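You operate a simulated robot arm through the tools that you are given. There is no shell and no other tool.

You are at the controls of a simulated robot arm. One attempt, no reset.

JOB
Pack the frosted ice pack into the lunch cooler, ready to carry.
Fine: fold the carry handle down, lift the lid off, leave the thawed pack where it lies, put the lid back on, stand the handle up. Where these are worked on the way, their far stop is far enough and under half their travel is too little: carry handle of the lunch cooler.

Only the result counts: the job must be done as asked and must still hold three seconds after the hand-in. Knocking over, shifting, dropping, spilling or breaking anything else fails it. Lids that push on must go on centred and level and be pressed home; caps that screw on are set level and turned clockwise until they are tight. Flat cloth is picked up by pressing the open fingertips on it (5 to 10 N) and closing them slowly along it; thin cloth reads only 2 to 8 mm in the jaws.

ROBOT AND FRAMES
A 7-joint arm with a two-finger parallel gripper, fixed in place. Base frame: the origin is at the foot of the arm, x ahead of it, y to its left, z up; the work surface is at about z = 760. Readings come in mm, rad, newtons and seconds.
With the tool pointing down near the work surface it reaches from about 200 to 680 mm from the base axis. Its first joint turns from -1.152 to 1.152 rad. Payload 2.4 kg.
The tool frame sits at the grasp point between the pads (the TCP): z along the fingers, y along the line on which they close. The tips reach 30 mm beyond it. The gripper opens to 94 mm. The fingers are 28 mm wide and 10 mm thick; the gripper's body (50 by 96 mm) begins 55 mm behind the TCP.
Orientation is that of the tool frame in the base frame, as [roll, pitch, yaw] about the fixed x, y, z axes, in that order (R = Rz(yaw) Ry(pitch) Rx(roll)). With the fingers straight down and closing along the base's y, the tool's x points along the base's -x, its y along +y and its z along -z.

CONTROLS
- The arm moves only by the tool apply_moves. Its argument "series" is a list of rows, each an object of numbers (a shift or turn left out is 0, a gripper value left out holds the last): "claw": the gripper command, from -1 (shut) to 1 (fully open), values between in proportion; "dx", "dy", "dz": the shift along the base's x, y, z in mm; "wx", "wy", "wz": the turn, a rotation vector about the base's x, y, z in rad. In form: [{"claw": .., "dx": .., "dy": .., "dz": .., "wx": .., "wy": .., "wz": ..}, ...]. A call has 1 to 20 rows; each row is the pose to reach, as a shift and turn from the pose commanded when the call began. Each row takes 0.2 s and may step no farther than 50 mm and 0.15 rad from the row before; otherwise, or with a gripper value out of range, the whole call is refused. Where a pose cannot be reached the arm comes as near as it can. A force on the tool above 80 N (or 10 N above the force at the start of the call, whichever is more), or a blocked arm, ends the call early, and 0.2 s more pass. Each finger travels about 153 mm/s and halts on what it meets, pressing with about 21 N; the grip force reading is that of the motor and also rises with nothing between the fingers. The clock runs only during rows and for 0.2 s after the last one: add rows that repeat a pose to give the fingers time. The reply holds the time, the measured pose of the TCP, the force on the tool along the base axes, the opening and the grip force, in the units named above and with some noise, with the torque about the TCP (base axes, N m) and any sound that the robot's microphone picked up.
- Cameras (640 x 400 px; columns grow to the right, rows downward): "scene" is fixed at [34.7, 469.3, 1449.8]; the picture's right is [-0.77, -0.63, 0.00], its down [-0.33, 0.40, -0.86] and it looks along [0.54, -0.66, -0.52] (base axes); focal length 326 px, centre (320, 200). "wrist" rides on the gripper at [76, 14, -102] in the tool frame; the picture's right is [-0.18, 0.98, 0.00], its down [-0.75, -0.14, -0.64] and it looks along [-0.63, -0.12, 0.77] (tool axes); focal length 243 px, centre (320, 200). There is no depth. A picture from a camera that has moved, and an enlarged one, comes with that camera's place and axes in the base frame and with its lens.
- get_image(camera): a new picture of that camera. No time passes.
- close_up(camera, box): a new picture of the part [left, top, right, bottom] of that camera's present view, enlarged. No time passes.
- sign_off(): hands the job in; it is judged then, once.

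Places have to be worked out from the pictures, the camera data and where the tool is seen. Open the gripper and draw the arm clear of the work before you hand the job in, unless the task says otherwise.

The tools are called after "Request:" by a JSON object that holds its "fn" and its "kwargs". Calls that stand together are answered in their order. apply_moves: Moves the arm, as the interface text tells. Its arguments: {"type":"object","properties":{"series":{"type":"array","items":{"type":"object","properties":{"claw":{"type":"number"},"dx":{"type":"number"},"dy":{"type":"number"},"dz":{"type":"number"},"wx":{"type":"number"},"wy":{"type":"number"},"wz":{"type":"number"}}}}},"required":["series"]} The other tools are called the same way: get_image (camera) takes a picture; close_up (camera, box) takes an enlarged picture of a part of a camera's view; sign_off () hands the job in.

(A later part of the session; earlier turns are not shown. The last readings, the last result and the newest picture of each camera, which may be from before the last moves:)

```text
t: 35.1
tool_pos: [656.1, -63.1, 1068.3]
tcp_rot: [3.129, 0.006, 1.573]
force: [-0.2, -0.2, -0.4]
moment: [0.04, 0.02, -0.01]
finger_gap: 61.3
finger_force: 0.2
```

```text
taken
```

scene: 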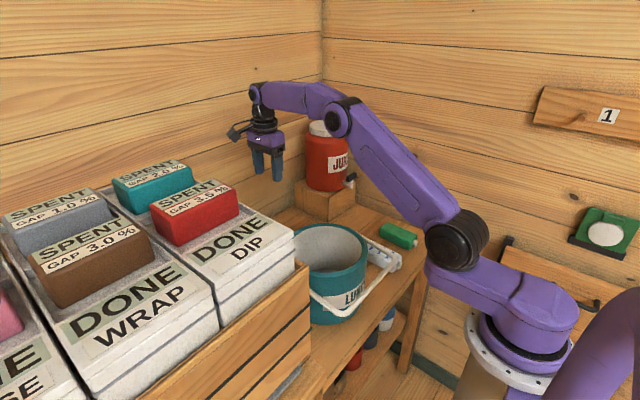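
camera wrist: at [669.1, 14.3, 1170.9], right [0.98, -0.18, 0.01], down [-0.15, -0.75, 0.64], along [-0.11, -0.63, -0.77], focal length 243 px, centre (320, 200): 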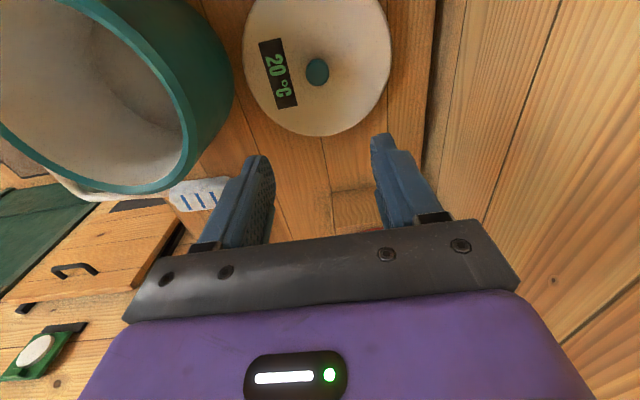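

The lid rests flat on the bench behind the cooler. I level the tool, turn it back 90° so the fingers close along y, and travel above the frosted pack.

Request:
{"fn": "apply_moves", "kwargs": {"series": [{"claw": 0.3, "wx": 0.006, "wy": 0.0126}, {"claw": 0.3, "wx": 0.006, "wy": 0.0126}]}}

Request:
{"fn": "apply_moves", "kwargs": {"series": [{"claw": 0.6, "dx": -25, "dy": -17, "wz": 0.14}, {"claw": 1, "dx": -50, "dy": -34, "wz": 0.28}, {"dx": -75, "dy": -52, "wz": 0.42}, {"dx": -100, "dy": -70, "wz": 0.56}, {"dx": -125, "dy": -87, "wz": 0.7}, {"dx": -150, "dy": -105, "wz": 0.84}, {"dx": -175, "dy": -122, "wz": 0.98}, {"dx": -200, "dy": -140, "wz": 1.12}, {"dx": -225, "dy": -157, "wz": 1.26}, {"dx": -250, "dy": -175, "wz": 1.4}, {"dx": -268, "dy": -188, "wz": 1.54}, {"dx": -273, "dy": -190, "wz": 1.5708}, {"dx": -273, "dy": -190, "wz": 1.5708}]}}

Request:
{"fn": "get_image", "kwargs": {"camera": "wrist"}}

Request:
{"fn": "get_image", "kwargs": {"camera": "scene"}}

```text
t: 35.7
tool_pos: [657.2, -62.1, 1068.0]
tcp_rot: [3.141, -0.001, 1.572]
force: [-0.6, -0.3, -0.7]
moment: [0.04, -0.05, 0.05]
finger_gap: 61.4
finger_force: 0.2
```

```text
t: 38.5
tool_pos: [384.6, -251.3, 1067.9]
tcp_rot: [-3.141, -0.001, -3.138]
force: [0.2, 0.1, -0.5]
moment: [0.01, 0.0, 0.02]
finger_gap: 93.9
finger_force: 0.0
```

```text
taken
camera wrist: at [308.1, -236.4, 1170.1], right [0.18, 0.98, 0.0], down [0.75, -0.14, 0.64], along [0.63, -0.12, -0.77], focal length 243 px, centre (320, 200)
```

wrist: 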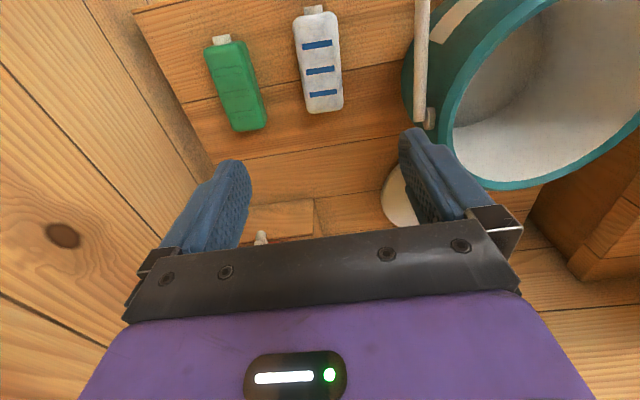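

```text
taken
```

scene: 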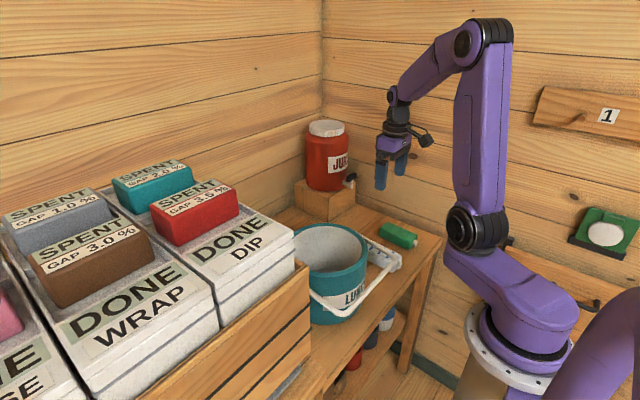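

The tool is level above the frosted pack. I zoom in on the pack and into the cooler to measure both.

Request:
{"fn": "close_up", "kwargs": {"camera": "wrist", "box": [190, 0, 370, 140]}}

Request:
{"fn": "close_up", "kwargs": {"camera": "scene", "box": [280, 205, 440, 330]}}

Request:
{"fn": "close_up", "kwargs": {"camera": "wrist", "box": [380, 0, 640, 230]}}

```text
2.86 times, centred on (280, 70) of wrist
camera zoom: at [308.1, -236.4, 1170.1], right [0.18, 0.98, 0.0], down [0.75, -0.14, 0.64], along [0.63, -0.12, -0.77], focal length 693 px, centre (434, 571)
```

zoom: 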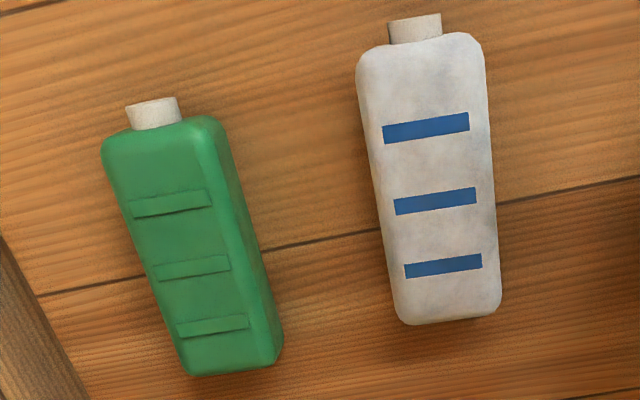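

```text
3.20 times, centred on (360, 268) of scene
camera zoom: at [34.7, 469.3, 1449.8], right [-0.77, -0.63, 0.0], down [-0.33, 0.4, -0.86], along [0.54, -0.66, -0.52], focal length 1042 px, centre (192, -16)
```

zoom: 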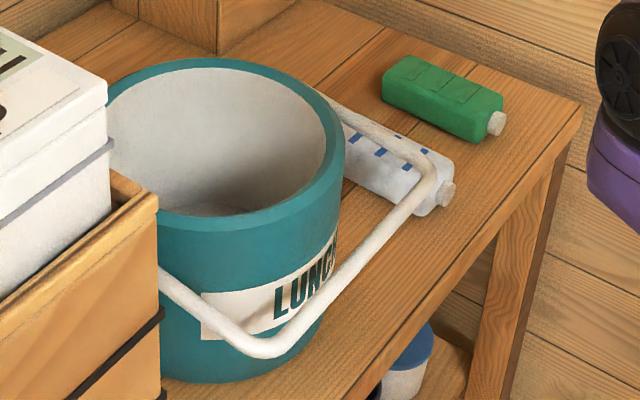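

```text
1.74 times, centred on (510, 115) of wrist
camera zoom: at [308.1, -236.4, 1170.1], right [0.18, 0.98, 0.0], down [0.75, -0.14, 0.64], along [0.63, -0.12, -0.77], focal length 422 px, centre (-10, 348)
```

zoom: 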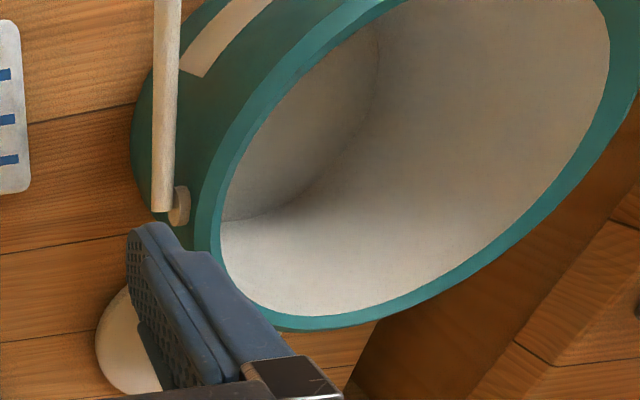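

The cooler is empty, floor near z≈771, rim near z≈921, inner radius about 85–90 mm. The pack body spans x≈326–446 and is 57 mm wide, centred at y≈-251. Held vertically, the wrist camera would hit the rim when I reach the floor, so I tilt the tool 15° about y (camera side up) before grasping the pack, and match its slight yaw.

Request:
{"fn": "apply_moves", "kwargs": {"series": [{"claw": 1, "dx": 2, "wx": 0.004, "wy": 0.13, "wz": -0.034, "dz": -20}, {"dx": 5, "wx": 0.009, "wy": 0.26, "wz": -0.068, "dz": -50}, {"dx": 5, "wx": 0.009, "wy": 0.26, "wz": -0.068, "dz": -90}, {"dx": 5, "wx": 0.009, "wy": 0.26, "wz": -0.068, "dz": -130}, {"dx": 5, "wx": 0.009, "wy": 0.26, "wz": -0.068, "dz": -168}, {"dx": 5, "wx": 0.009, "wy": 0.26, "wz": -0.068, "dz": -168}]}}

Request:
{"fn": "get_image", "kwargs": {"camera": "wrist"}}

Request:
{"fn": "get_image", "kwargs": {"camera": "scene"}}

```text
t: 39.9
tool_pos: [387.7, -249.8, 898.2]
tcp_rot: [-3.141, -0.262, 3.076]
force: [-0.3, 0.5, 0.4]
moment: [0.0, -0.01, 0.03]
finger_gap: 94.2
finger_force: 0.1
```

```text
taken
camera wrist: at [342.7, -233.1, 1016.6], right [0.24, 0.97, -0.05], down [0.88, -0.2, 0.43], along [0.4, -0.14, -0.9], focal length 243 px, centre (320, 200)
```

wrist: 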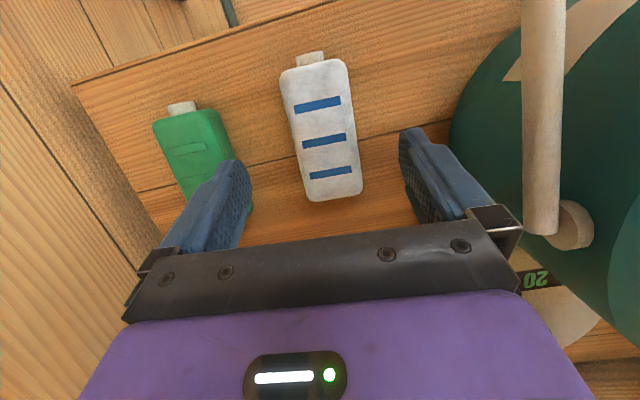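

```text
taken
```

scene: 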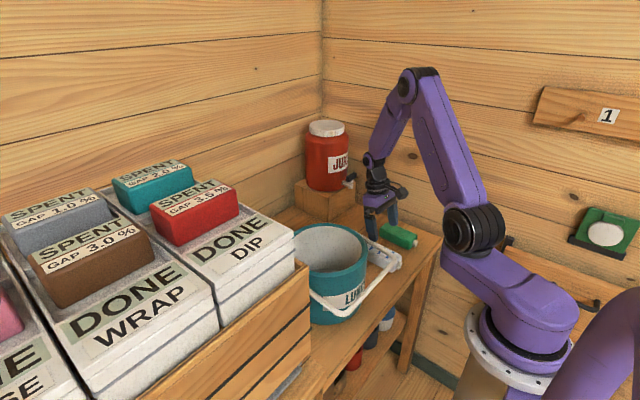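

The frosted pack is between the fingers, centred at about (387, -249). I lower around it to z≈799, leaving the tips a few mm above the bench.

Request:
{"fn": "apply_moves", "kwargs": {"series": [{"claw": 1, "dx": 3, "dy": 1, "dz": -30, "wz": -0.02}, {"dx": 3, "dy": 1, "dz": -60, "wz": -0.02}, {"dx": 3, "dy": 1, "dz": -85, "wz": -0.02}, {"dx": 3, "dy": 1, "dz": -99, "wz": -0.02}, {"dx": 3, "dy": 1, "dz": -99, "wz": -0.02}]}}

Request:
{"fn": "get_image", "kwargs": {"camera": "wrist"}}

Request:
{"fn": "close_up", "kwargs": {"camera": "scene", "box": [320, 170, 440, 300]}}

```text
t: 41.1
tool_pos: [392.9, -250.3, 799.5]
tcp_rot: [3.141, -0.264, 3.057]
force: [-0.4, -0.1, 0.4]
moment: [0.03, -0.01, -0.03]
finger_gap: 93.8
finger_force: 0.1
```

```text
taken
camera wrist: at [347.5, -231.8, 917.8], right [0.26, 0.96, -0.05], down [0.88, -0.22, 0.43], along [0.4, -0.15, -0.9], focal length 243 px, centre (320, 200)
```

wrist: 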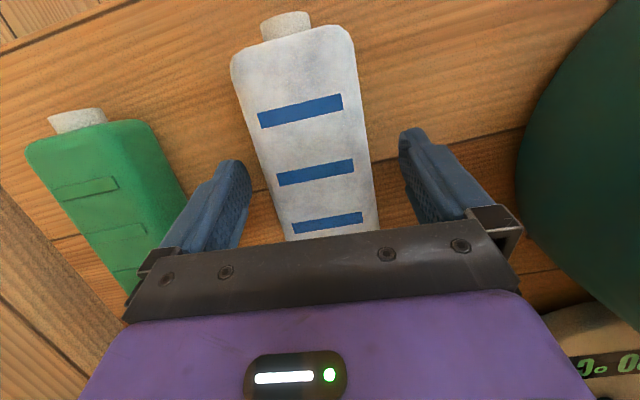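

```text
3.08 times, centred on (380, 235) of scene
camera zoom: at [34.7, 469.3, 1449.8], right [-0.77, -0.63, 0.0], down [-0.33, 0.4, -0.86], along [0.54, -0.66, -0.52], focal length 1002 px, centre (135, 92)
```

zoom: 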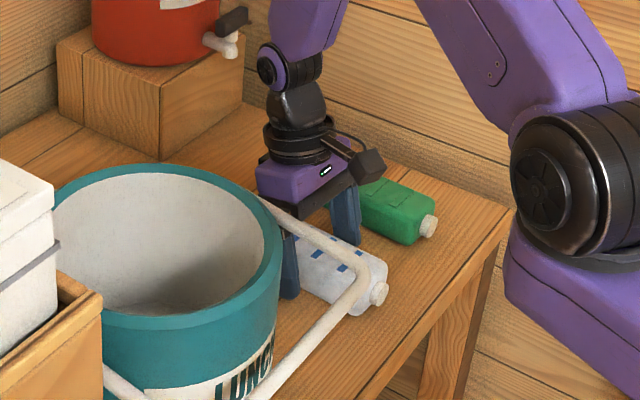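

Both fingers flank the pack with clear gaps and no contact. I close on it.

Request:
{"fn": "apply_moves", "kwargs": {"series": [{"claw": 0.7}, {"claw": 0.4}, {"claw": 0.2}, {"claw": -0.2}, {"claw": -1}, {"claw": -1}]}}

Request:
{"fn": "get_image", "kwargs": {"camera": "wrist"}}

```text
t: 42.5
tool_pos: [392.3, -251.2, 799.5]
tcp_rot: [-3.14, -0.261, 3.056]
force: [-0.1, 0.8, 3.2]
moment: [-0.03, 0.08, 0.14]
finger_gap: 60.5
finger_force: 20.9
```

```text
taken
camera wrist: at [347.4, -231.8, 918.1], right [0.26, 0.96, -0.05], down [0.88, -0.22, 0.43], along [0.4, -0.15, -0.9], focal length 243 px, centre (320, 200)
```

wrist: 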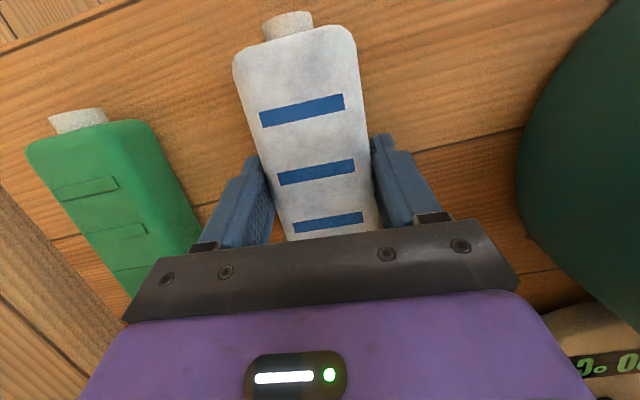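

The pack is held (60.5 mm). I lift it gently and check that it hangs level.

Request:
{"fn": "apply_moves", "kwargs": {"series": [{"claw": -1, "dz": 5}, {"dz": 15}, {"dz": 35}, {"dz": 60}, {"dz": 60}]}}

Request:
{"fn": "get_image", "kwargs": {"camera": "wrist"}}

Request:
{"fn": "close_up", "kwargs": {"camera": "scene", "box": [320, 150, 440, 300]}}

```text
t: 43.7
tool_pos: [394.9, -249.6, 860.2]
tcp_rot: [-3.141, -0.261, 3.056]
force: [-0.8, 0.3, -3.2]
moment: [-0.04, 0.01, -0.01]
finger_gap: 60.2
finger_force: 20.6
```

```text
taken
camera wrist: at [348.4, -231.0, 979.2], right [0.26, 0.96, -0.05], down [0.88, -0.22, 0.42], along [0.4, -0.15, -0.9], focal length 243 px, centre (320, 200)
```

wrist: 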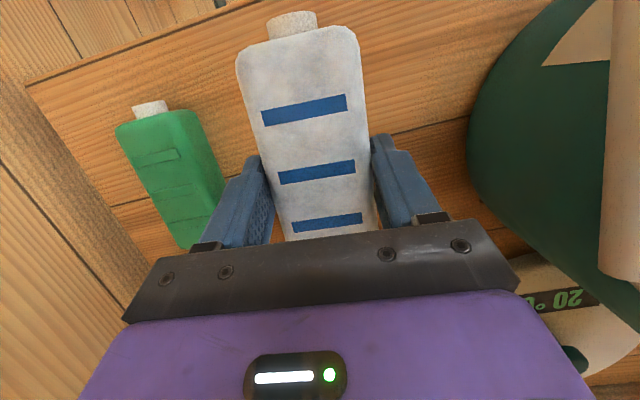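

```text
2.67 times, centred on (380, 225) of scene
camera zoom: at [34.8, 469.3, 1449.8], right [-0.77, -0.63, 0.0], down [-0.33, 0.4, -0.86], along [0.54, -0.66, -0.52], focal length 869 px, centre (160, 133)
```

zoom: 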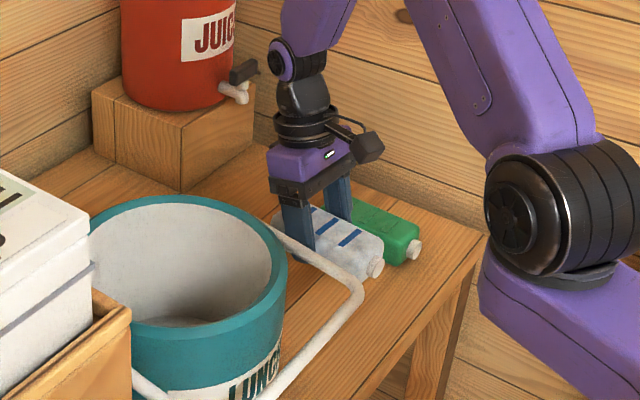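

The pack hangs steady, about 3 N. I raise it above the rim height and carry it over the cooler's centre.

Request:
{"fn": "apply_moves", "kwargs": {"series": [{"claw": -1, "dz": 40}, {"dz": 80}, {"dz": 120}, {"dz": 160}, {"dz": 195}, {"dx": 6, "dy": 30, "dz": 200}, {"dx": 12, "dy": 65, "dz": 200}, {"dx": 20, "dy": 105, "dz": 200}, {"dx": 28, "dy": 145, "dz": 200}, {"dx": 36, "dy": 185, "dz": 200}, {"dx": 43, "dy": 212, "dz": 200}, {"dx": 43.5, "dy": 219, "dz": 200}, {"dx": 43.5, "dy": 219, "dz": 200}]}}

Request:
{"fn": "get_image", "kwargs": {"camera": "wrist"}}

Request:
{"fn": "get_image", "kwargs": {"camera": "scene"}}

```text
t: 46.5
tool_pos: [436.8, -32.5, 1061.9]
tcp_rot: [-3.141, -0.262, 3.057]
force: [-0.5, 0.0, -3.2]
moment: [0.0, -0.03, -0.01]
finger_gap: 60.1
finger_force: 21.4
```

```text
taken
camera wrist: at [391.0, -13.8, 1179.3], right [0.26, 0.96, -0.05], down [0.88, -0.22, 0.43], along [0.4, -0.15, -0.9], focal length 243 px, centre (320, 200)
```

wrist: 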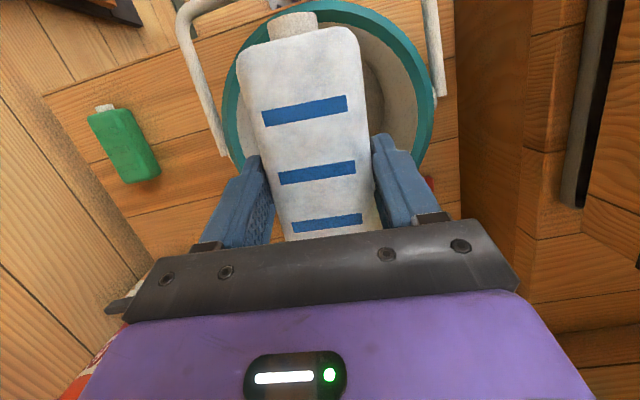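

```text
taken
```

scene: 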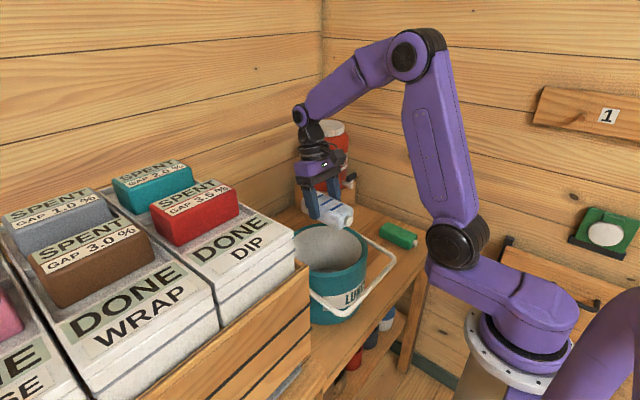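

The pack is over the opening. I lower it to about rim level and check clearance all round before going in.

Request:
{"fn": "apply_moves", "kwargs": {"series": [{"claw": -1, "dy": 2, "dz": -30}, {"dy": 2, "dz": -60}, {"dy": 2, "dz": -85}, {"dy": 2, "dz": -85}]}}

Request:
{"fn": "get_image", "kwargs": {"camera": "wrist"}}

Request:
{"fn": "close_up", "kwargs": {"camera": "scene", "box": [260, 130, 420, 290]}}

```text
t: 47.5
tool_pos: [436.2, -30.8, 975.2]
tcp_rot: [3.141, -0.263, 3.056]
force: [0.3, 0.5, -2.6]
moment: [0.02, -0.02, 0.0]
finger_gap: 60.1
finger_force: 21.2
```

```text
taken
camera wrist: at [390.8, -12.3, 1093.8], right [0.26, 0.96, -0.05], down [0.88, -0.22, 0.43], along [0.4, -0.15, -0.9], focal length 243 px, centre (320, 200)
```

wrist: 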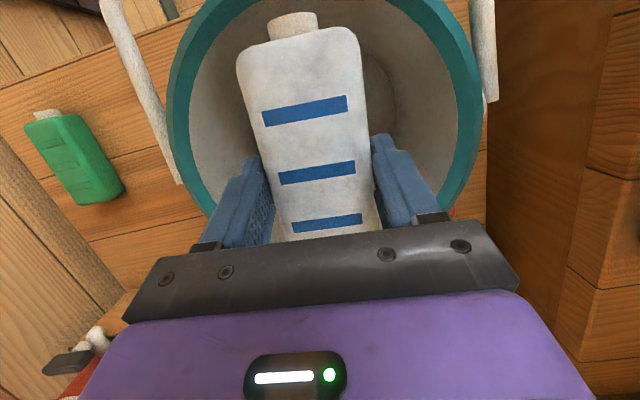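

```text
2.50 times, centred on (340, 210) of scene
camera zoom: at [34.8, 469.3, 1449.8], right [-0.77, -0.63, 0.0], down [-0.33, 0.4, -0.86], along [0.54, -0.66, -0.52], focal length 814 px, centre (270, 175)
```

zoom: 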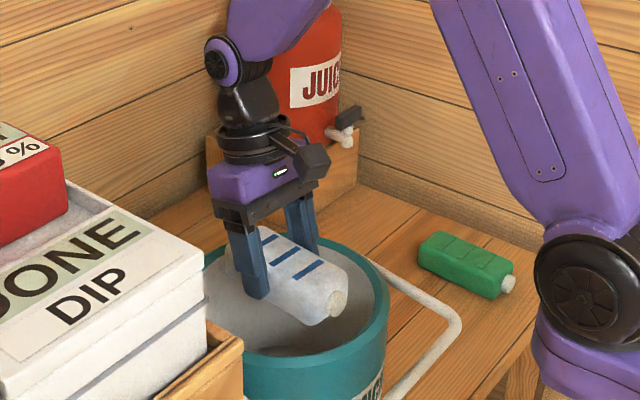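

The pack has good margin inside the rim. I lower it further into the cooler.

Request:
{"fn": "apply_moves", "kwargs": {"series": [{"claw": -1, "dz": -25}, {"dz": -50}, {"dz": -75}, {"dz": -100}, {"dz": -125}, {"dz": -140}, {"dz": -140}]}}

Request:
{"fn": "get_image", "kwargs": {"camera": "wrist"}}

Request:
{"fn": "close_up", "kwargs": {"camera": "scene", "box": [260, 130, 420, 290]}}

```text
t: 49.1
tool_pos: [437.3, -31.3, 835.8]
tcp_rot: [3.141, -0.261, 3.055]
force: [0.3, 0.6, -2.6]
moment: [0.01, -0.01, 0.05]
finger_gap: 60.0
finger_force: 21.1
```

```text
taken
camera wrist: at [391.3, -11.5, 954.4], right [0.26, 0.96, -0.05], down [0.88, -0.22, 0.43], along [0.4, -0.15, -0.9], focal length 243 px, centre (320, 200)
```

wrist: 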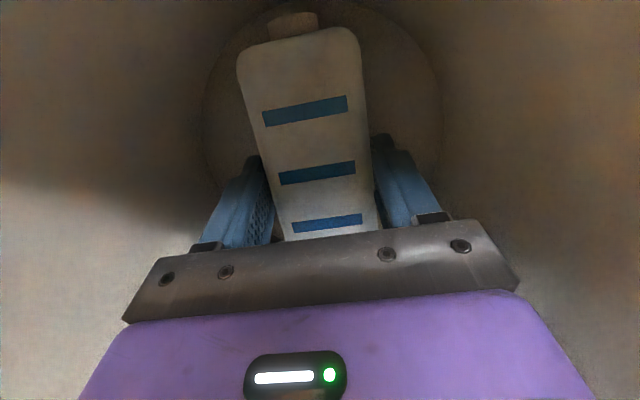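

```text
2.50 times, centred on (340, 210) of scene
camera zoom: at [34.8, 469.3, 1449.8], right [-0.77, -0.63, 0.0], down [-0.33, 0.4, -0.86], along [0.54, -0.66, -0.52], focal length 814 px, centre (270, 175)
```

zoom: 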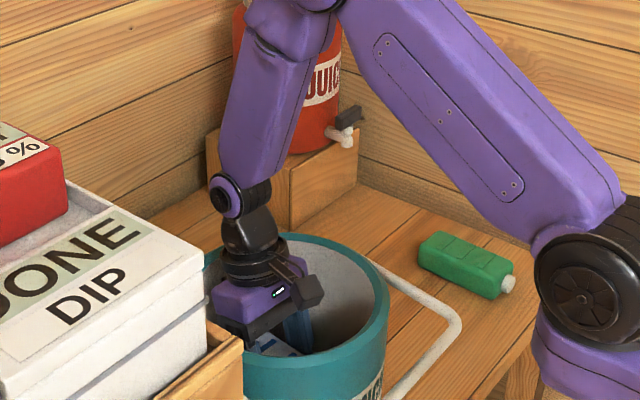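

The pack is deep inside with room around it. I lower in small steps and watch for floor contact.

Request:
{"fn": "apply_moves", "kwargs": {"series": [{"claw": -1, "dz": -4}, {"dz": -8}, {"dz": -12}, {"dz": -12}]}}

```text
t: 50.1
tool_pos: [436.5, -28.8, 823.7]
tcp_rot: [-3.14, -0.262, 3.056]
force: [0.2, -0.1, -2.8]
moment: [-0.03, -0.02, 0.02]
finger_gap: 60.1
finger_force: 20.4
```

No contact yet at z 824; I continue down.

Request:
{"fn": "apply_moves", "kwargs": {"series": [{"claw": -1, "dz": -3}, {"dz": -6}, {"dz": -9}, {"dz": -9}]}}

```text
t: 51.1
tool_pos: [436.8, -29.9, 814.5]
tcp_rot: [-3.14, -0.26, 3.056]
force: [0.2, -0.1, 15.2]
moment: [0.02, 0.0, 0.22]
finger_gap: 60.4
finger_force: 21.1
```

The floor is reached (15 N up). I ease off 1 mm, open the fingers, and rise straight up out of the cooler.

Request:
{"fn": "apply_moves", "kwargs": {"series": [{"claw": -1, "dz": 1.5}, {"claw": 0.35, "dz": 1.5}, {"claw": 0.5, "dz": 1.5}, {"claw": 0.6, "dz": 1.5}, {"claw": 0.6, "dz": 1.5}, {"claw": 0.6, "dz": 10}, {"claw": 0.6, "dz": 25}, {"claw": 0.6, "dz": 50}, {"claw": 0.6, "dz": 85}, {"claw": 0.6, "dz": 125}, {"claw": 0.6, "dz": 170}, {"claw": 0.6, "dz": 215}, {"claw": 0.6, "dz": 250}, {"claw": 0.6, "dz": 250}]}}

Request:
{"fn": "get_image", "kwargs": {"camera": "wrist"}}

Request:
{"fn": "get_image", "kwargs": {"camera": "scene"}}

```text
t: 54.1
tool_pos: [435.2, -30.7, 1065.5]
tcp_rot: [3.141, -0.262, 3.056]
force: [0.3, 0.2, 0.1]
moment: [0.02, 0.0, 0.03]
finger_gap: 75.2
finger_force: 0.1
```

```text
taken
camera wrist: at [389.6, -11.8, 1184.0], right [0.26, 0.96, -0.05], down [0.88, -0.22, 0.43], along [0.4, -0.15, -0.9], focal length 243 px, centre (320, 200)
```

wrist: 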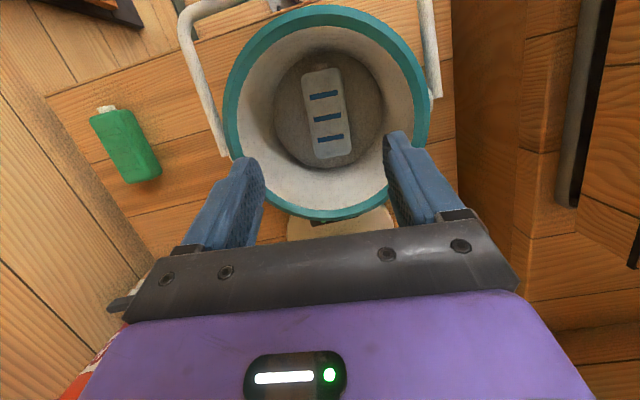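

```text
taken
```

scene: 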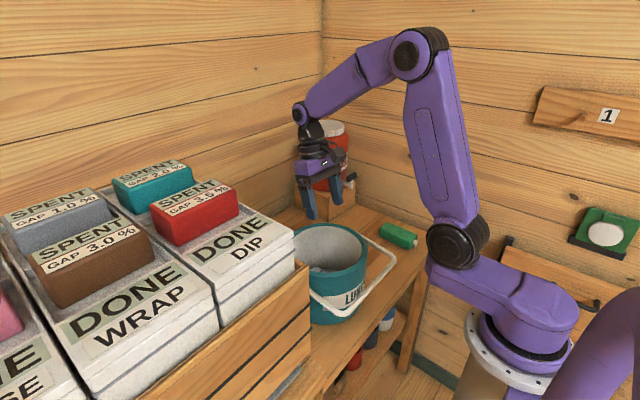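

The frosted pack lies flat on the cooler floor, well inside. I straighten the tool again before going back to the lid.

Request:
{"fn": "apply_moves", "kwargs": {"series": [{"claw": 0.4, "wx": -0.004, "wy": -0.09, "wz": 0.03}, {"claw": 0.3, "wx": -0.008, "wy": -0.18, "wz": 0.06}, {"claw": 0.3, "wx": -0.0116, "wy": -0.26, "wz": 0.088}, {"claw": 0.3, "wx": -0.0116, "wy": -0.26, "wz": 0.088}]}}

```text
t: 55.1
tool_pos: [437.8, -30.4, 1065.0]
tcp_rot: [3.141, -0.001, -3.136]
force: [-0.9, -0.1, 0.4]
moment: [-0.01, 0.01, 0.01]
finger_gap: 61.2
finger_force: 0.1
```

The tool is vertical again. I turn it back to the lid-gripping orientation and travel above the lid.

Request:
{"fn": "apply_moves", "kwargs": {"series": [{"claw": 0.3, "dx": 18, "dy": -3, "wz": -0.143}, {"dx": 36, "dy": -6, "wz": -0.286}, {"dx": 55, "dy": -9, "wz": -0.429}, {"dx": 75, "dy": -12, "wz": -0.572}, {"dx": 95, "dy": -15, "wz": -0.715}, {"dx": 115, "dy": -18, "wz": -0.858}, {"dx": 135, "dy": -21, "wz": -1.001}, {"dx": 155, "dy": -24, "wz": -1.144}, {"dx": 175, "dy": -27, "wz": -1.287}, {"dx": 195, "dy": -29, "wz": -1.43}, {"dx": 213, "dy": -31, "wz": -1.55}, {"dx": 221.5, "dy": -32, "wz": -1.574}, {"dx": 221.5, "dy": -32, "wz": -1.574}]}}

Request:
{"fn": "get_image", "kwargs": {"camera": "wrist"}}

```text
t: 57.9
tool_pos: [657.8, -62.0, 1064.6]
tcp_rot: [3.141, -0.003, 1.567]
force: [-0.3, 0.1, -0.3]
moment: [-0.01, 0.0, -0.04]
finger_gap: 61.0
finger_force: 0.1
```

```text
taken
camera wrist: at [672.4, 14.7, 1167.6], right [0.98, -0.19, 0.0], down [-0.14, -0.75, 0.64], along [-0.12, -0.63, -0.77], focal length 243 px, centre (320, 200)
```

wrist: 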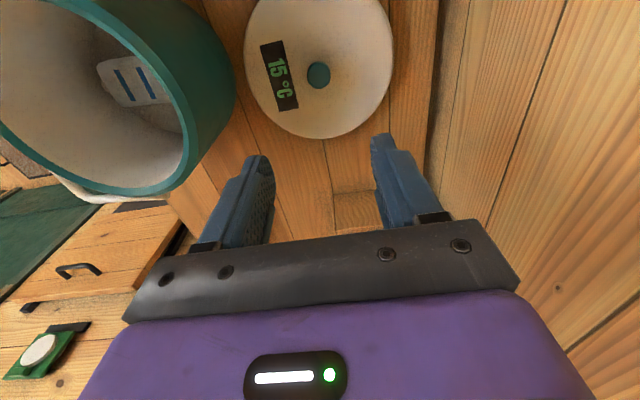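

The lid's display now reads 15 °C, so the frosted pack is doing its job. I lower onto the knob, to the same relative pose I used before.

Request:
{"fn": "apply_moves", "kwargs": {"series": [{"claw": 0.3, "dz": -40, "wz": 0.005}, {"dz": -80, "wz": 0.005}, {"dz": -120, "wz": 0.005}, {"dz": -160, "wz": 0.005}, {"dz": -195, "wz": 0.005}, {"dz": -220, "wz": 0.005}, {"dz": -220, "wz": 0.005}]}}

Request:
{"fn": "get_image", "kwargs": {"camera": "wrist"}}

```text
t: 59.5
tool_pos: [657.3, -62.8, 844.0]
tcp_rot: [-3.141, -0.002, 1.574]
force: [0.7, -0.3, -0.1]
moment: [-0.01, 0.02, 0.01]
finger_gap: 61.2
finger_force: 0.1
```

```text
taken
camera wrist: at [671.0, 13.2, 946.7], right [0.98, -0.18, 0.0], down [-0.14, -0.76, 0.64], along [-0.12, -0.63, -0.77], focal length 243 px, centre (320, 200)
```

wrist: 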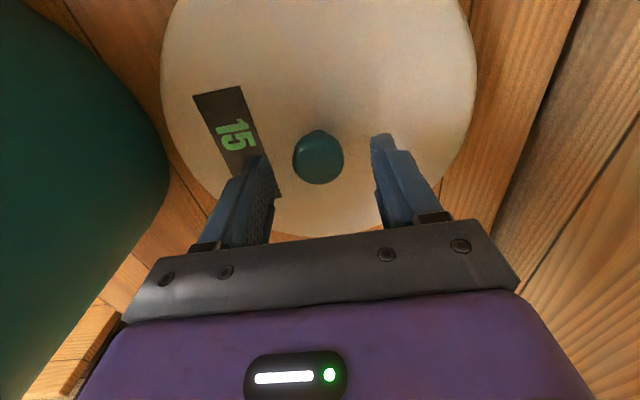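

The knob is centred between the fingers. I lower the last 26 mm and close on it.

Request:
{"fn": "apply_moves", "kwargs": {"series": [{"claw": 0.3, "dz": -13}, {"dz": -24}, {"dz": -26}, {"claw": 0.0, "dz": -26}, {"claw": -0.3, "dz": -26}, {"claw": -1, "dz": -26}, {"claw": -1, "dz": -26}, {"claw": -1, "dz": -26}]}}

Request:
{"fn": "get_image", "kwargs": {"camera": "wrist"}}

```text
t: 61.3
tool_pos: [657.9, -63.1, 819.0]
tcp_rot: [3.141, -0.003, 1.575]
force: [0.9, 0.2, 0.3]
moment: [-0.04, -0.04, -0.02]
finger_gap: 30.8
finger_force: 21.1
```

```text
taken
camera wrist: at [671.1, 13.6, 921.5], right [0.98, -0.18, 0.0], down [-0.14, -0.76, 0.64], along [-0.12, -0.63, -0.77], focal length 243 px, centre (320, 200)
```

wrist: 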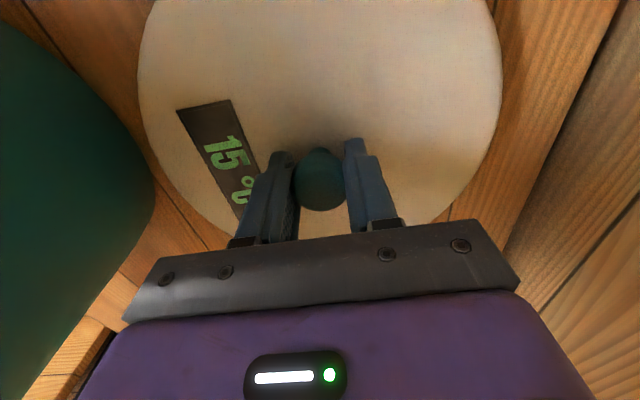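

The grip looks identical to the first one. I lift the lid, carry it back by exactly the reverse displacement, and stop above the cooler.

Request:
{"fn": "apply_moves", "kwargs": {"series": [{"claw": -1, "dz": 10}, {"dz": 40}, {"dz": 80}, {"dz": 120}, {"dz": 160}, {"dz": 200}, {"dz": 240}, {"dx": -20, "dy": 3, "dz": 242}, {"dx": -55, "dy": 8, "dz": 242}, {"dx": -90, "dy": 12, "dz": 242}, {"dx": -125, "dy": 17, "dz": 242}, {"dx": -160, "dy": 22, "dz": 242}, {"dx": -195, "dy": 27, "dz": 242}, {"dx": -218, "dy": 30, "dz": 242}, {"dx": -228, "dy": 31, "dz": 242}, {"dx": -228, "dy": 31, "dz": 242}]}}

Request:
{"fn": "get_image", "kwargs": {"camera": "scene"}}

Request:
{"fn": "get_image", "kwargs": {"camera": "wrist"}}

```text
t: 64.7
tool_pos: [428.9, -30.0, 1061.6]
tcp_rot: [3.141, -0.004, 1.576]
force: [0.4, -0.4, -2.3]
moment: [0.01, -0.01, 0.0]
finger_gap: 31.1
finger_force: 21.1
```

```text
taken
```

scene: 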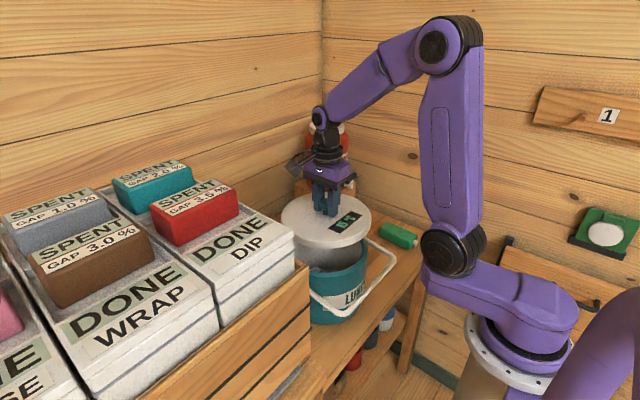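

```text
taken
camera wrist: at [443.3, 45.7, 1164.0], right [0.98, -0.18, 0.0], down [-0.14, -0.76, 0.64], along [-0.12, -0.63, -0.77], focal length 243 px, centre (320, 200)
```

wrist: 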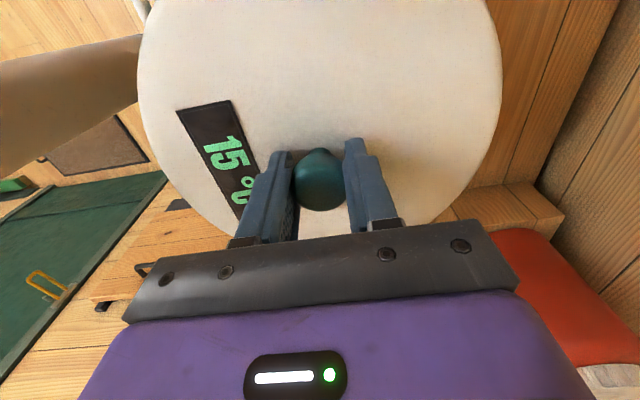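

The lid is over the cooler at (429, -30). I lower to about 20 mm above the seat and check alignment.

Request:
{"fn": "apply_moves", "kwargs": {"series": [{"claw": -1, "dz": -20}, {"dz": -40}, {"dz": -58}, {"dz": -58}]}}

Request:
{"fn": "close_up", "kwargs": {"camera": "scene", "box": [270, 180, 390, 300]}}

```text
t: 65.7
tool_pos: [429.7, -30.7, 1002.2]
tcp_rot: [-3.141, -0.002, 1.576]
force: [-0.5, -0.2, -1.6]
moment: [0.03, 0.0, 0.0]
finger_gap: 30.6
finger_force: 20.8
```

```text
3.33 times, centred on (330, 240) of scene
camera zoom: at [34.8, 469.3, 1449.8], right [-0.77, -0.63, 0.0], down [-0.33, 0.4, -0.86], along [0.54, -0.66, -0.52], focal length 1086 px, centre (287, 67)
```

zoom: 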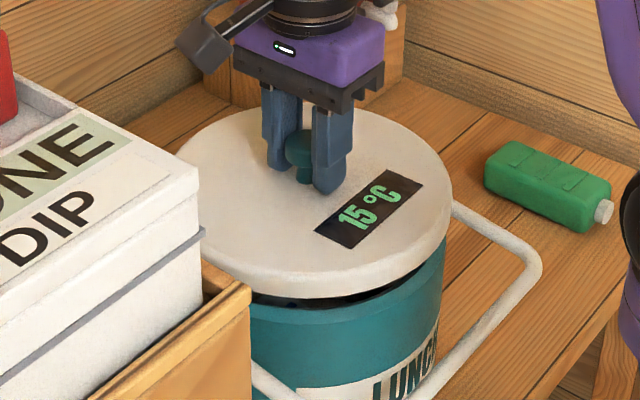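

It looks centred, matching the view at lift-off. I lower slowly onto the rim and press, watching the force.

Request:
{"fn": "apply_moves", "kwargs": {"series": [{"claw": -1, "dz": -5}, {"dz": -10}, {"dz": -14}, {"dz": -17}, {"dz": -19}, {"dz": -19}]}}

Request:
{"fn": "close_up", "kwargs": {"camera": "scene", "box": [270, 180, 390, 300]}}

```text
t: 67.1
tool_pos: [430.6, -30.0, 984.8]
tcp_rot: [3.136, -0.001, 1.576]
force: [-1.5, 8.5, 43.5]
moment: [-0.71, 0.66, -0.11]
finger_gap: 30.8
finger_force: 21.0
```

```text
3.33 times, centred on (330, 240) of scene
camera zoom: at [34.1, 469.6, 1449.7], right [-0.77, -0.63, 0.0], down [-0.33, 0.4, -0.86], along [0.54, -0.66, -0.52], focal length 1086 px, centre (287, 67)
```

zoom: 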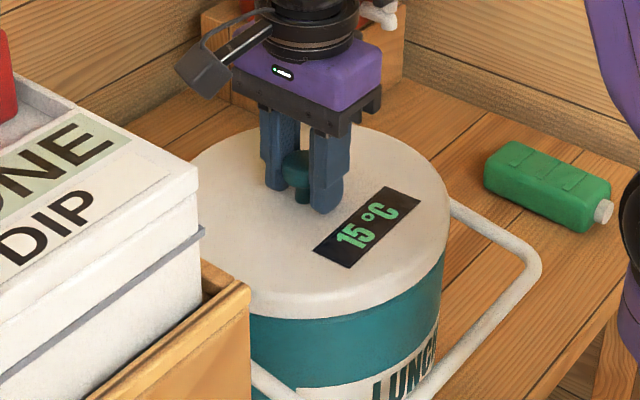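

There is 43 N of resistance and no snap yet; the lid sits about on the rim. I ease off, release the knob, and will press with the closed fingertips on top of the knob so the push is central.

Request:
{"fn": "apply_moves", "kwargs": {"series": [{"claw": -1, "dz": 3}, {"claw": -0.5, "dz": 3}, {"claw": 0.0, "dz": 3}, {"claw": 0.1, "dz": 3}, {"claw": 0.1, "dz": 15}, {"claw": 0.1, "dz": 40}, {"claw": 0.1, "dz": 70}, {"claw": 0.1, "dz": 70}]}}

Request:
{"fn": "get_image", "kwargs": {"camera": "wrist"}}

Request:
{"fn": "close_up", "kwargs": {"camera": "scene", "box": [270, 180, 390, 300]}}

```text
t: 68.9
tool_pos: [430.2, -30.7, 1053.8]
tcp_rot: [3.141, -0.003, 1.573]
force: [0.2, -0.7, -0.1]
moment: [-0.01, -0.01, 0.0]
finger_gap: 51.8
finger_force: 0.1
```

```text
taken
camera wrist: at [444.1, 45.9, 1156.2], right [0.98, -0.18, 0.0], down [-0.14, -0.76, 0.64], along [-0.12, -0.63, -0.77], focal length 243 px, centre (320, 200)
```

wrist: 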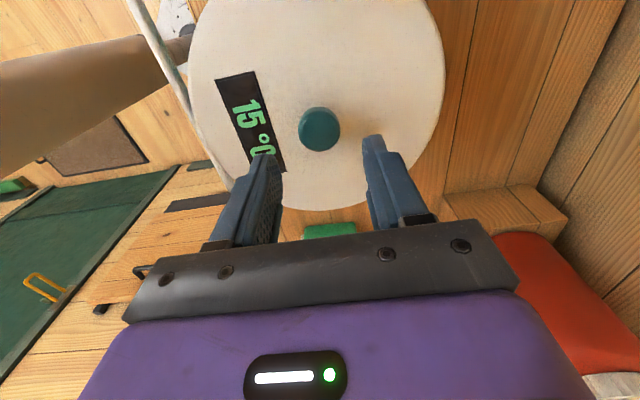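

```text
3.33 times, centred on (330, 240) of scene
camera zoom: at [34.7, 469.3, 1449.8], right [-0.77, -0.63, 0.0], down [-0.33, 0.4, -0.86], along [0.54, -0.66, -0.52], focal length 1086 px, centre (287, 67)
```

zoom: 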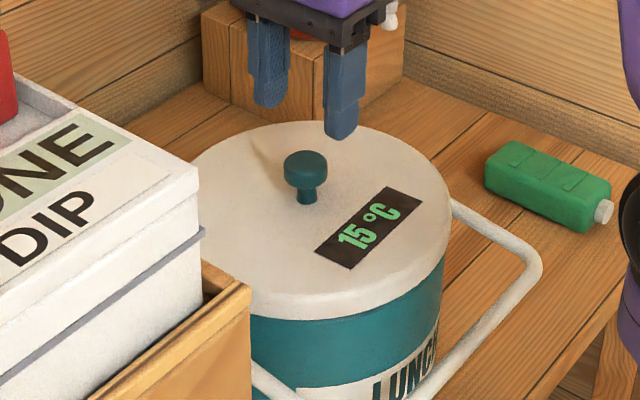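

The lid sits level, about 3 mm above its home position. I close the fingers and press straight down on the knob's centre until it snaps.

Request:
{"fn": "apply_moves", "kwargs": {"series": [{"claw": -0.5, "dx": -1, "dy": 1.5}, {"claw": -1, "dx": -1, "dy": 1.5}, {"claw": -1, "dx": -1, "dy": 1.5, "dz": -20}, {"dx": -1, "dy": 1.5, "dz": -36}, {"dx": -1, "dy": 1.5, "dz": -40}, {"dx": -1, "dy": 1.5, "dz": -43}, {"dx": -1, "dy": 1.5, "dz": -45}, {"dx": -1, "dy": 1.5, "dz": -47}, {"dx": -1, "dy": 1.5, "dz": -47}]}}

```text
t: 70.2
tool_pos: [431.4, -30.5, 1017.2]
tcp_rot: [3.133, 0.001, 1.575]
force: [-0.4, -0.2, 0.4]
moment: [0.0, 0.02, 0.01]
finger_gap: 0.2
finger_force: 20.9
stopped in row 6: the force on the tool passed its limit at 92 N (the readings are from after the stop); the commanded pose is now the measured one
```

The push hit the force limit at about z 1012–1017 with no snap heard. I look at the lid's seating all round.

Request:
{"fn": "close_up", "kwargs": {"camera": "scene", "box": [280, 220, 380, 300]}}

Request:
{"fn": "get_image", "kwargs": {"camera": "wrist"}}

```text
5.00 times, centred on (330, 260) of scene
camera zoom: at [34.8, 469.3, 1449.8], right [-0.77, -0.63, 0.0], down [-0.33, 0.4, -0.86], along [0.54, -0.66, -0.52], focal length 1629 px, centre (270, -100)
```

zoom: 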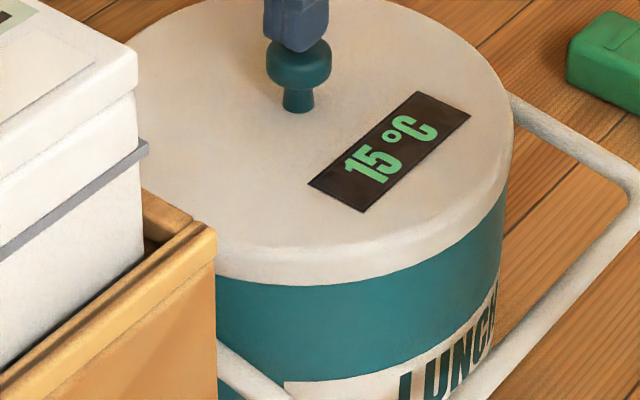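

```text
taken
camera wrist: at [444.1, 45.9, 1119.9], right [0.98, -0.18, 0.01], down [-0.14, -0.75, 0.64], along [-0.11, -0.63, -0.77], focal length 243 px, centre (320, 200)
```

wrist: 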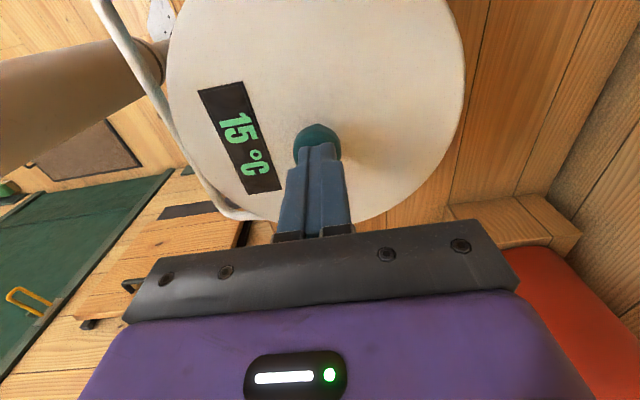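

The label and knob are now back at exactly the pixels they had when the lid was originally seated, so the press seems to have driven it home. I press once more gently to verify it is firm.

Request:
{"fn": "apply_moves", "kwargs": {"series": [{"claw": -1, "dx": -2, "dy": 1, "dz": -4}, {"dx": -2, "dy": 1, "dz": -6}, {"dx": -2, "dy": 1, "dz": -8}, {"dx": -2, "dy": 1, "dz": -9}, {"dx": -2, "dy": 1, "dz": -9}]}}

```text
t: 71.0
tool_pos: [429.6, -29.2, 1014.6]
tcp_rot: [3.129, 0.004, 1.575]
force: [-11.6, 0.9, 23.0]
moment: [0.14, 0.37, 0.07]
finger_gap: 0.2
finger_force: 20.8
heard: snap
stopped in row 4: the force on the tool passed its limit at 89 N (the readings are from after the stop); the commanded pose is now the measured one
```

A snap this time. I rise and check that the lid is level and home on all sides.

Request:
{"fn": "apply_moves", "kwargs": {"series": [{"claw": -1, "dz": 15}, {"dz": 50}, {"dz": 90}, {"dz": 90}]}}

Request:
{"fn": "close_up", "kwargs": {"camera": "scene", "box": [280, 220, 380, 300]}}

Request:
{"fn": "get_image", "kwargs": {"camera": "wrist"}}

```text
t: 72.0
tool_pos: [430.5, -28.8, 1103.2]
tcp_rot: [3.127, 0.001, 1.577]
force: [0.4, -0.1, 0.3]
moment: [0.02, 0.0, -0.01]
finger_gap: 0.3
finger_force: 21.4
```

```text
5.00 times, centred on (330, 260) of scene
camera zoom: at [34.7, 469.3, 1449.8], right [-0.77, -0.63, 0.0], down [-0.33, 0.4, -0.86], along [0.54, -0.66, -0.52], focal length 1629 px, centre (270, -100)
```

zoom: 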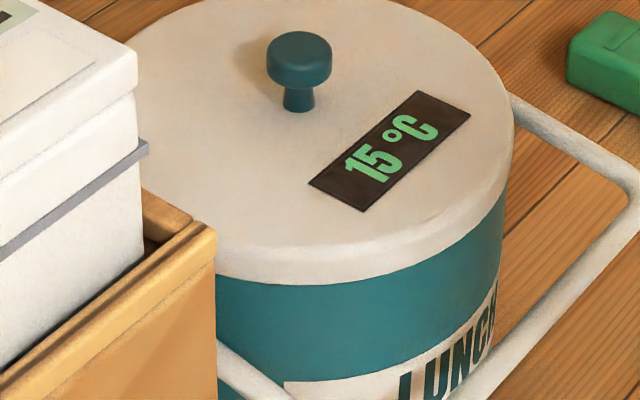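

```text
taken
camera wrist: at [442.8, 47.1, 1205.2], right [0.98, -0.18, 0.01], down [-0.15, -0.75, 0.64], along [-0.1, -0.63, -0.77], focal length 243 px, centre (320, 200)
```

wrist: 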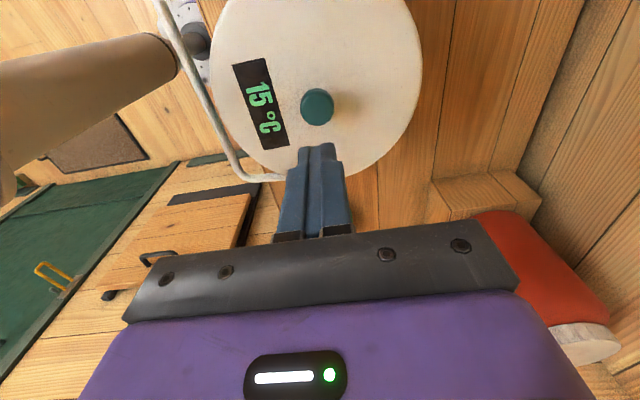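

Let me compare with exactly the same close-up box I used when the lid was originally seated.

Request:
{"fn": "close_up", "kwargs": {"camera": "scene", "box": [280, 190, 380, 270]}}

Request:
{"fn": "close_up", "kwargs": {"camera": "scene", "box": [270, 170, 400, 330]}}

```text
5.00 times, centred on (330, 230) of scene
camera zoom: at [34.7, 469.3, 1449.8], right [-0.77, -0.63, 0.0], down [-0.33, 0.4, -0.86], along [0.54, -0.66, -0.52], focal length 1629 px, centre (270, 50)
```

zoom: 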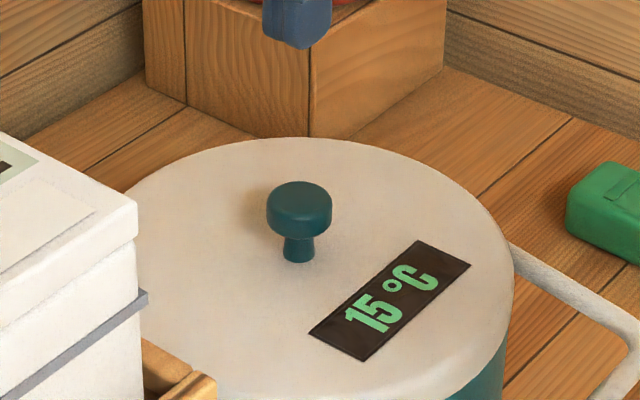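

```text
2.50 times, centred on (335, 250) of scene
camera zoom: at [34.7, 469.3, 1449.8], right [-0.77, -0.63, 0.0], down [-0.33, 0.4, -0.86], along [0.54, -0.66, -0.52], focal length 814 px, centre (282, 75)
```

zoom: 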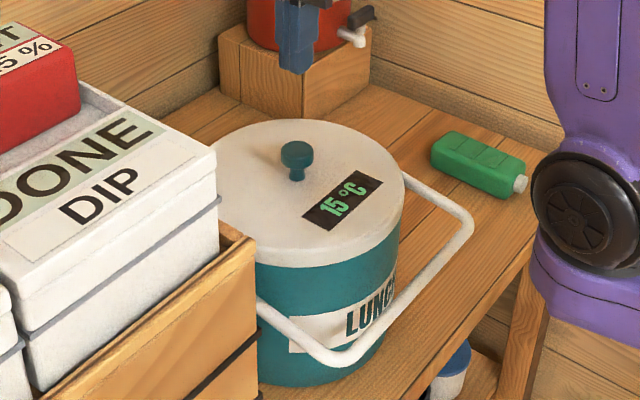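

The lid is back in precisely its original position, centred and level. Now for the handle: I level the tool and move above the folded bar (about x 286), with the fingers only partly open to stay clear of the lid edge.

Request:
{"fn": "apply_moves", "kwargs": {"series": [{"claw": -1, "wx": 0.001, "wy": 0.0146, "wz": -0.005}, {"claw": -0.6, "dx": -35, "wx": 0.001, "wy": 0.0146, "wz": -0.005}, {"claw": -0.22, "dx": -75, "wx": 0.001, "wy": 0.0146, "wz": -0.005}, {"claw": -0.22, "dx": -115, "wx": 0.001, "wy": 0.0146, "wz": -0.005}, {"claw": -0.22, "dx": -145, "wx": 0.001, "wy": 0.0146, "wz": -0.005}, {"claw": -0.22, "dx": -145, "dz": -30, "wx": 0.001, "wy": 0.0146, "wz": -0.005}, {"claw": -0.22, "dx": -145, "dz": -70, "wx": 0.001, "wy": 0.0146, "wz": -0.005}, {"claw": -0.22, "dx": -145, "dz": -110, "wx": 0.001, "wy": 0.0146, "wz": -0.005}, {"claw": -0.22, "dx": -145, "dz": -110, "wx": 0.001, "wy": 0.0146, "wz": -0.005}]}}

Request:
{"fn": "get_image", "kwargs": {"camera": "wrist"}}

Request:
{"fn": "close_up", "kwargs": {"camera": "scene", "box": [290, 190, 430, 330]}}

```text
t: 74.0
tool_pos: [284.6, -30.4, 993.3]
tcp_rot: [3.141, 0.003, 1.573]
force: [-0.7, -0.8, -0.7]
moment: [-0.01, 0.02, -0.01]
finger_gap: 36.7
finger_force: 0.1
```

```text
taken
camera wrist: at [298.0, 45.4, 1095.7], right [0.98, -0.18, 0.0], down [-0.14, -0.75, 0.64], along [-0.12, -0.63, -0.77], focal length 243 px, centre (320, 200)
```

wrist: 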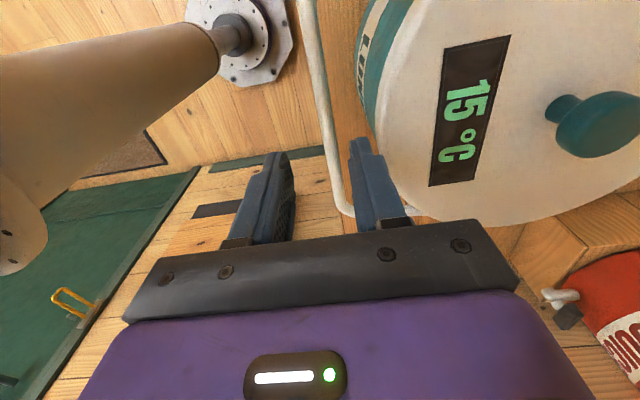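

```text
2.86 times, centred on (360, 260) of scene
camera zoom: at [34.7, 469.3, 1449.8], right [-0.77, -0.63, 0.0], down [-0.33, 0.4, -0.86], along [0.54, -0.66, -0.52], focal length 931 px, centre (206, 29)
```

zoom: 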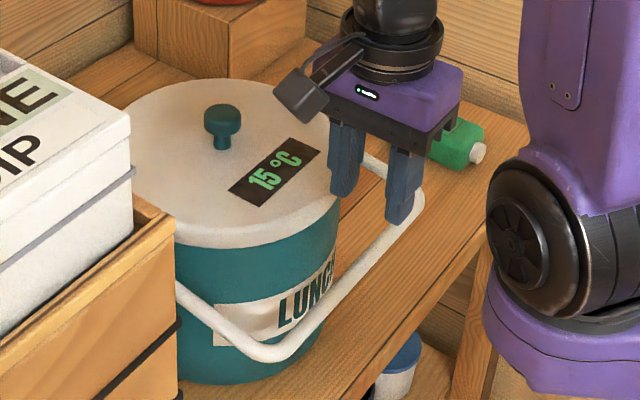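

The bar is at about x 286 between the fingers. I lower so it sits near the fingertips (TCP about z 904).

Request:
{"fn": "apply_moves", "kwargs": {"series": [{"claw": -0.22, "dx": 1, "dz": -25}, {"dx": 1, "dz": -50}, {"dx": 1, "dz": -70}, {"dx": 1, "dz": -82}, {"dx": 1, "dz": -89}, {"dx": 1, "dz": -89}]}}

Request:
{"fn": "get_image", "kwargs": {"camera": "wrist"}}

Request:
{"fn": "close_up", "kwargs": {"camera": "scene", "box": [290, 190, 430, 330]}}

```text
t: 75.4
tool_pos: [285.3, -29.8, 906.1]
tcp_rot: [-3.142, 0.001, 1.57]
force: [0.2, -0.4, -0.8]
moment: [-0.01, -0.03, -0.02]
finger_gap: 36.7
finger_force: 0.1
```

```text
taken
camera wrist: at [300.1, 46.9, 1007.1], right [0.98, -0.18, 0.0], down [-0.14, -0.75, 0.64], along [-0.12, -0.63, -0.77], focal length 243 px, centre (320, 200)
```

wrist: 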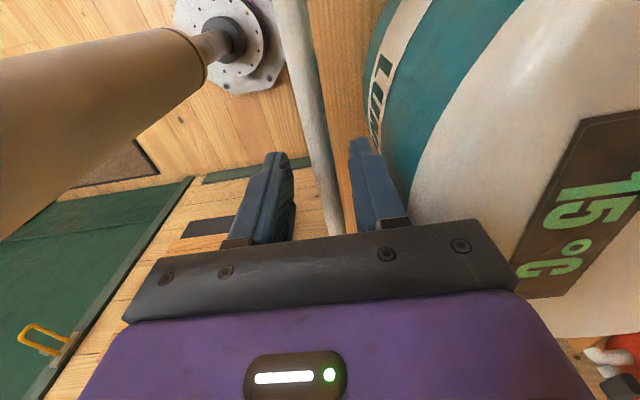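

```text
2.86 times, centred on (360, 260) of scene
camera zoom: at [34.7, 469.3, 1449.8], right [-0.77, -0.63, 0.0], down [-0.33, 0.4, -0.86], along [0.54, -0.66, -0.52], focal length 931 px, centre (206, 29)
```

zoom: 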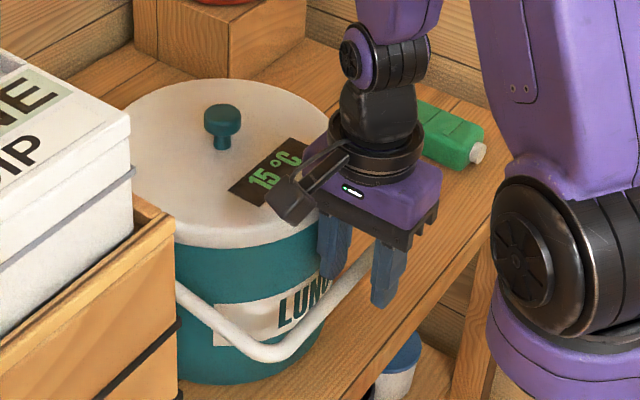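

The bar lies between the fingers near the tips. I go 5 mm lower for a safer hold and close.

Request:
{"fn": "apply_moves", "kwargs": {"series": [{"claw": -0.22, "dz": -5}, {"claw": -0.22, "dz": -5}, {"claw": -0.5, "dz": -5}, {"claw": -1, "dz": -5}, {"claw": -1, "dz": -5}, {"claw": -1, "dz": -5}]}}

Request:
{"fn": "get_image", "kwargs": {"camera": "wrist"}}

```text
t: 76.8
tool_pos: [287.2, -30.0, 899.1]
tcp_rot: [3.139, 0.001, 1.57]
force: [8.5, -0.6, 2.2]
moment: [-0.55, -0.16, 0.16]
finger_gap: 12.6
finger_force: 20.8
```

```text
taken
camera wrist: at [300.7, 46.4, 1002.1], right [0.98, -0.18, 0.0], down [-0.14, -0.75, 0.64], along [-0.12, -0.63, -0.77], focal length 243 px, centre (320, 200)
```

wrist: 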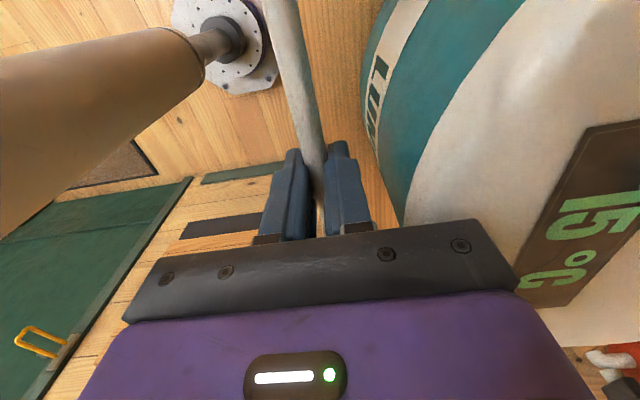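

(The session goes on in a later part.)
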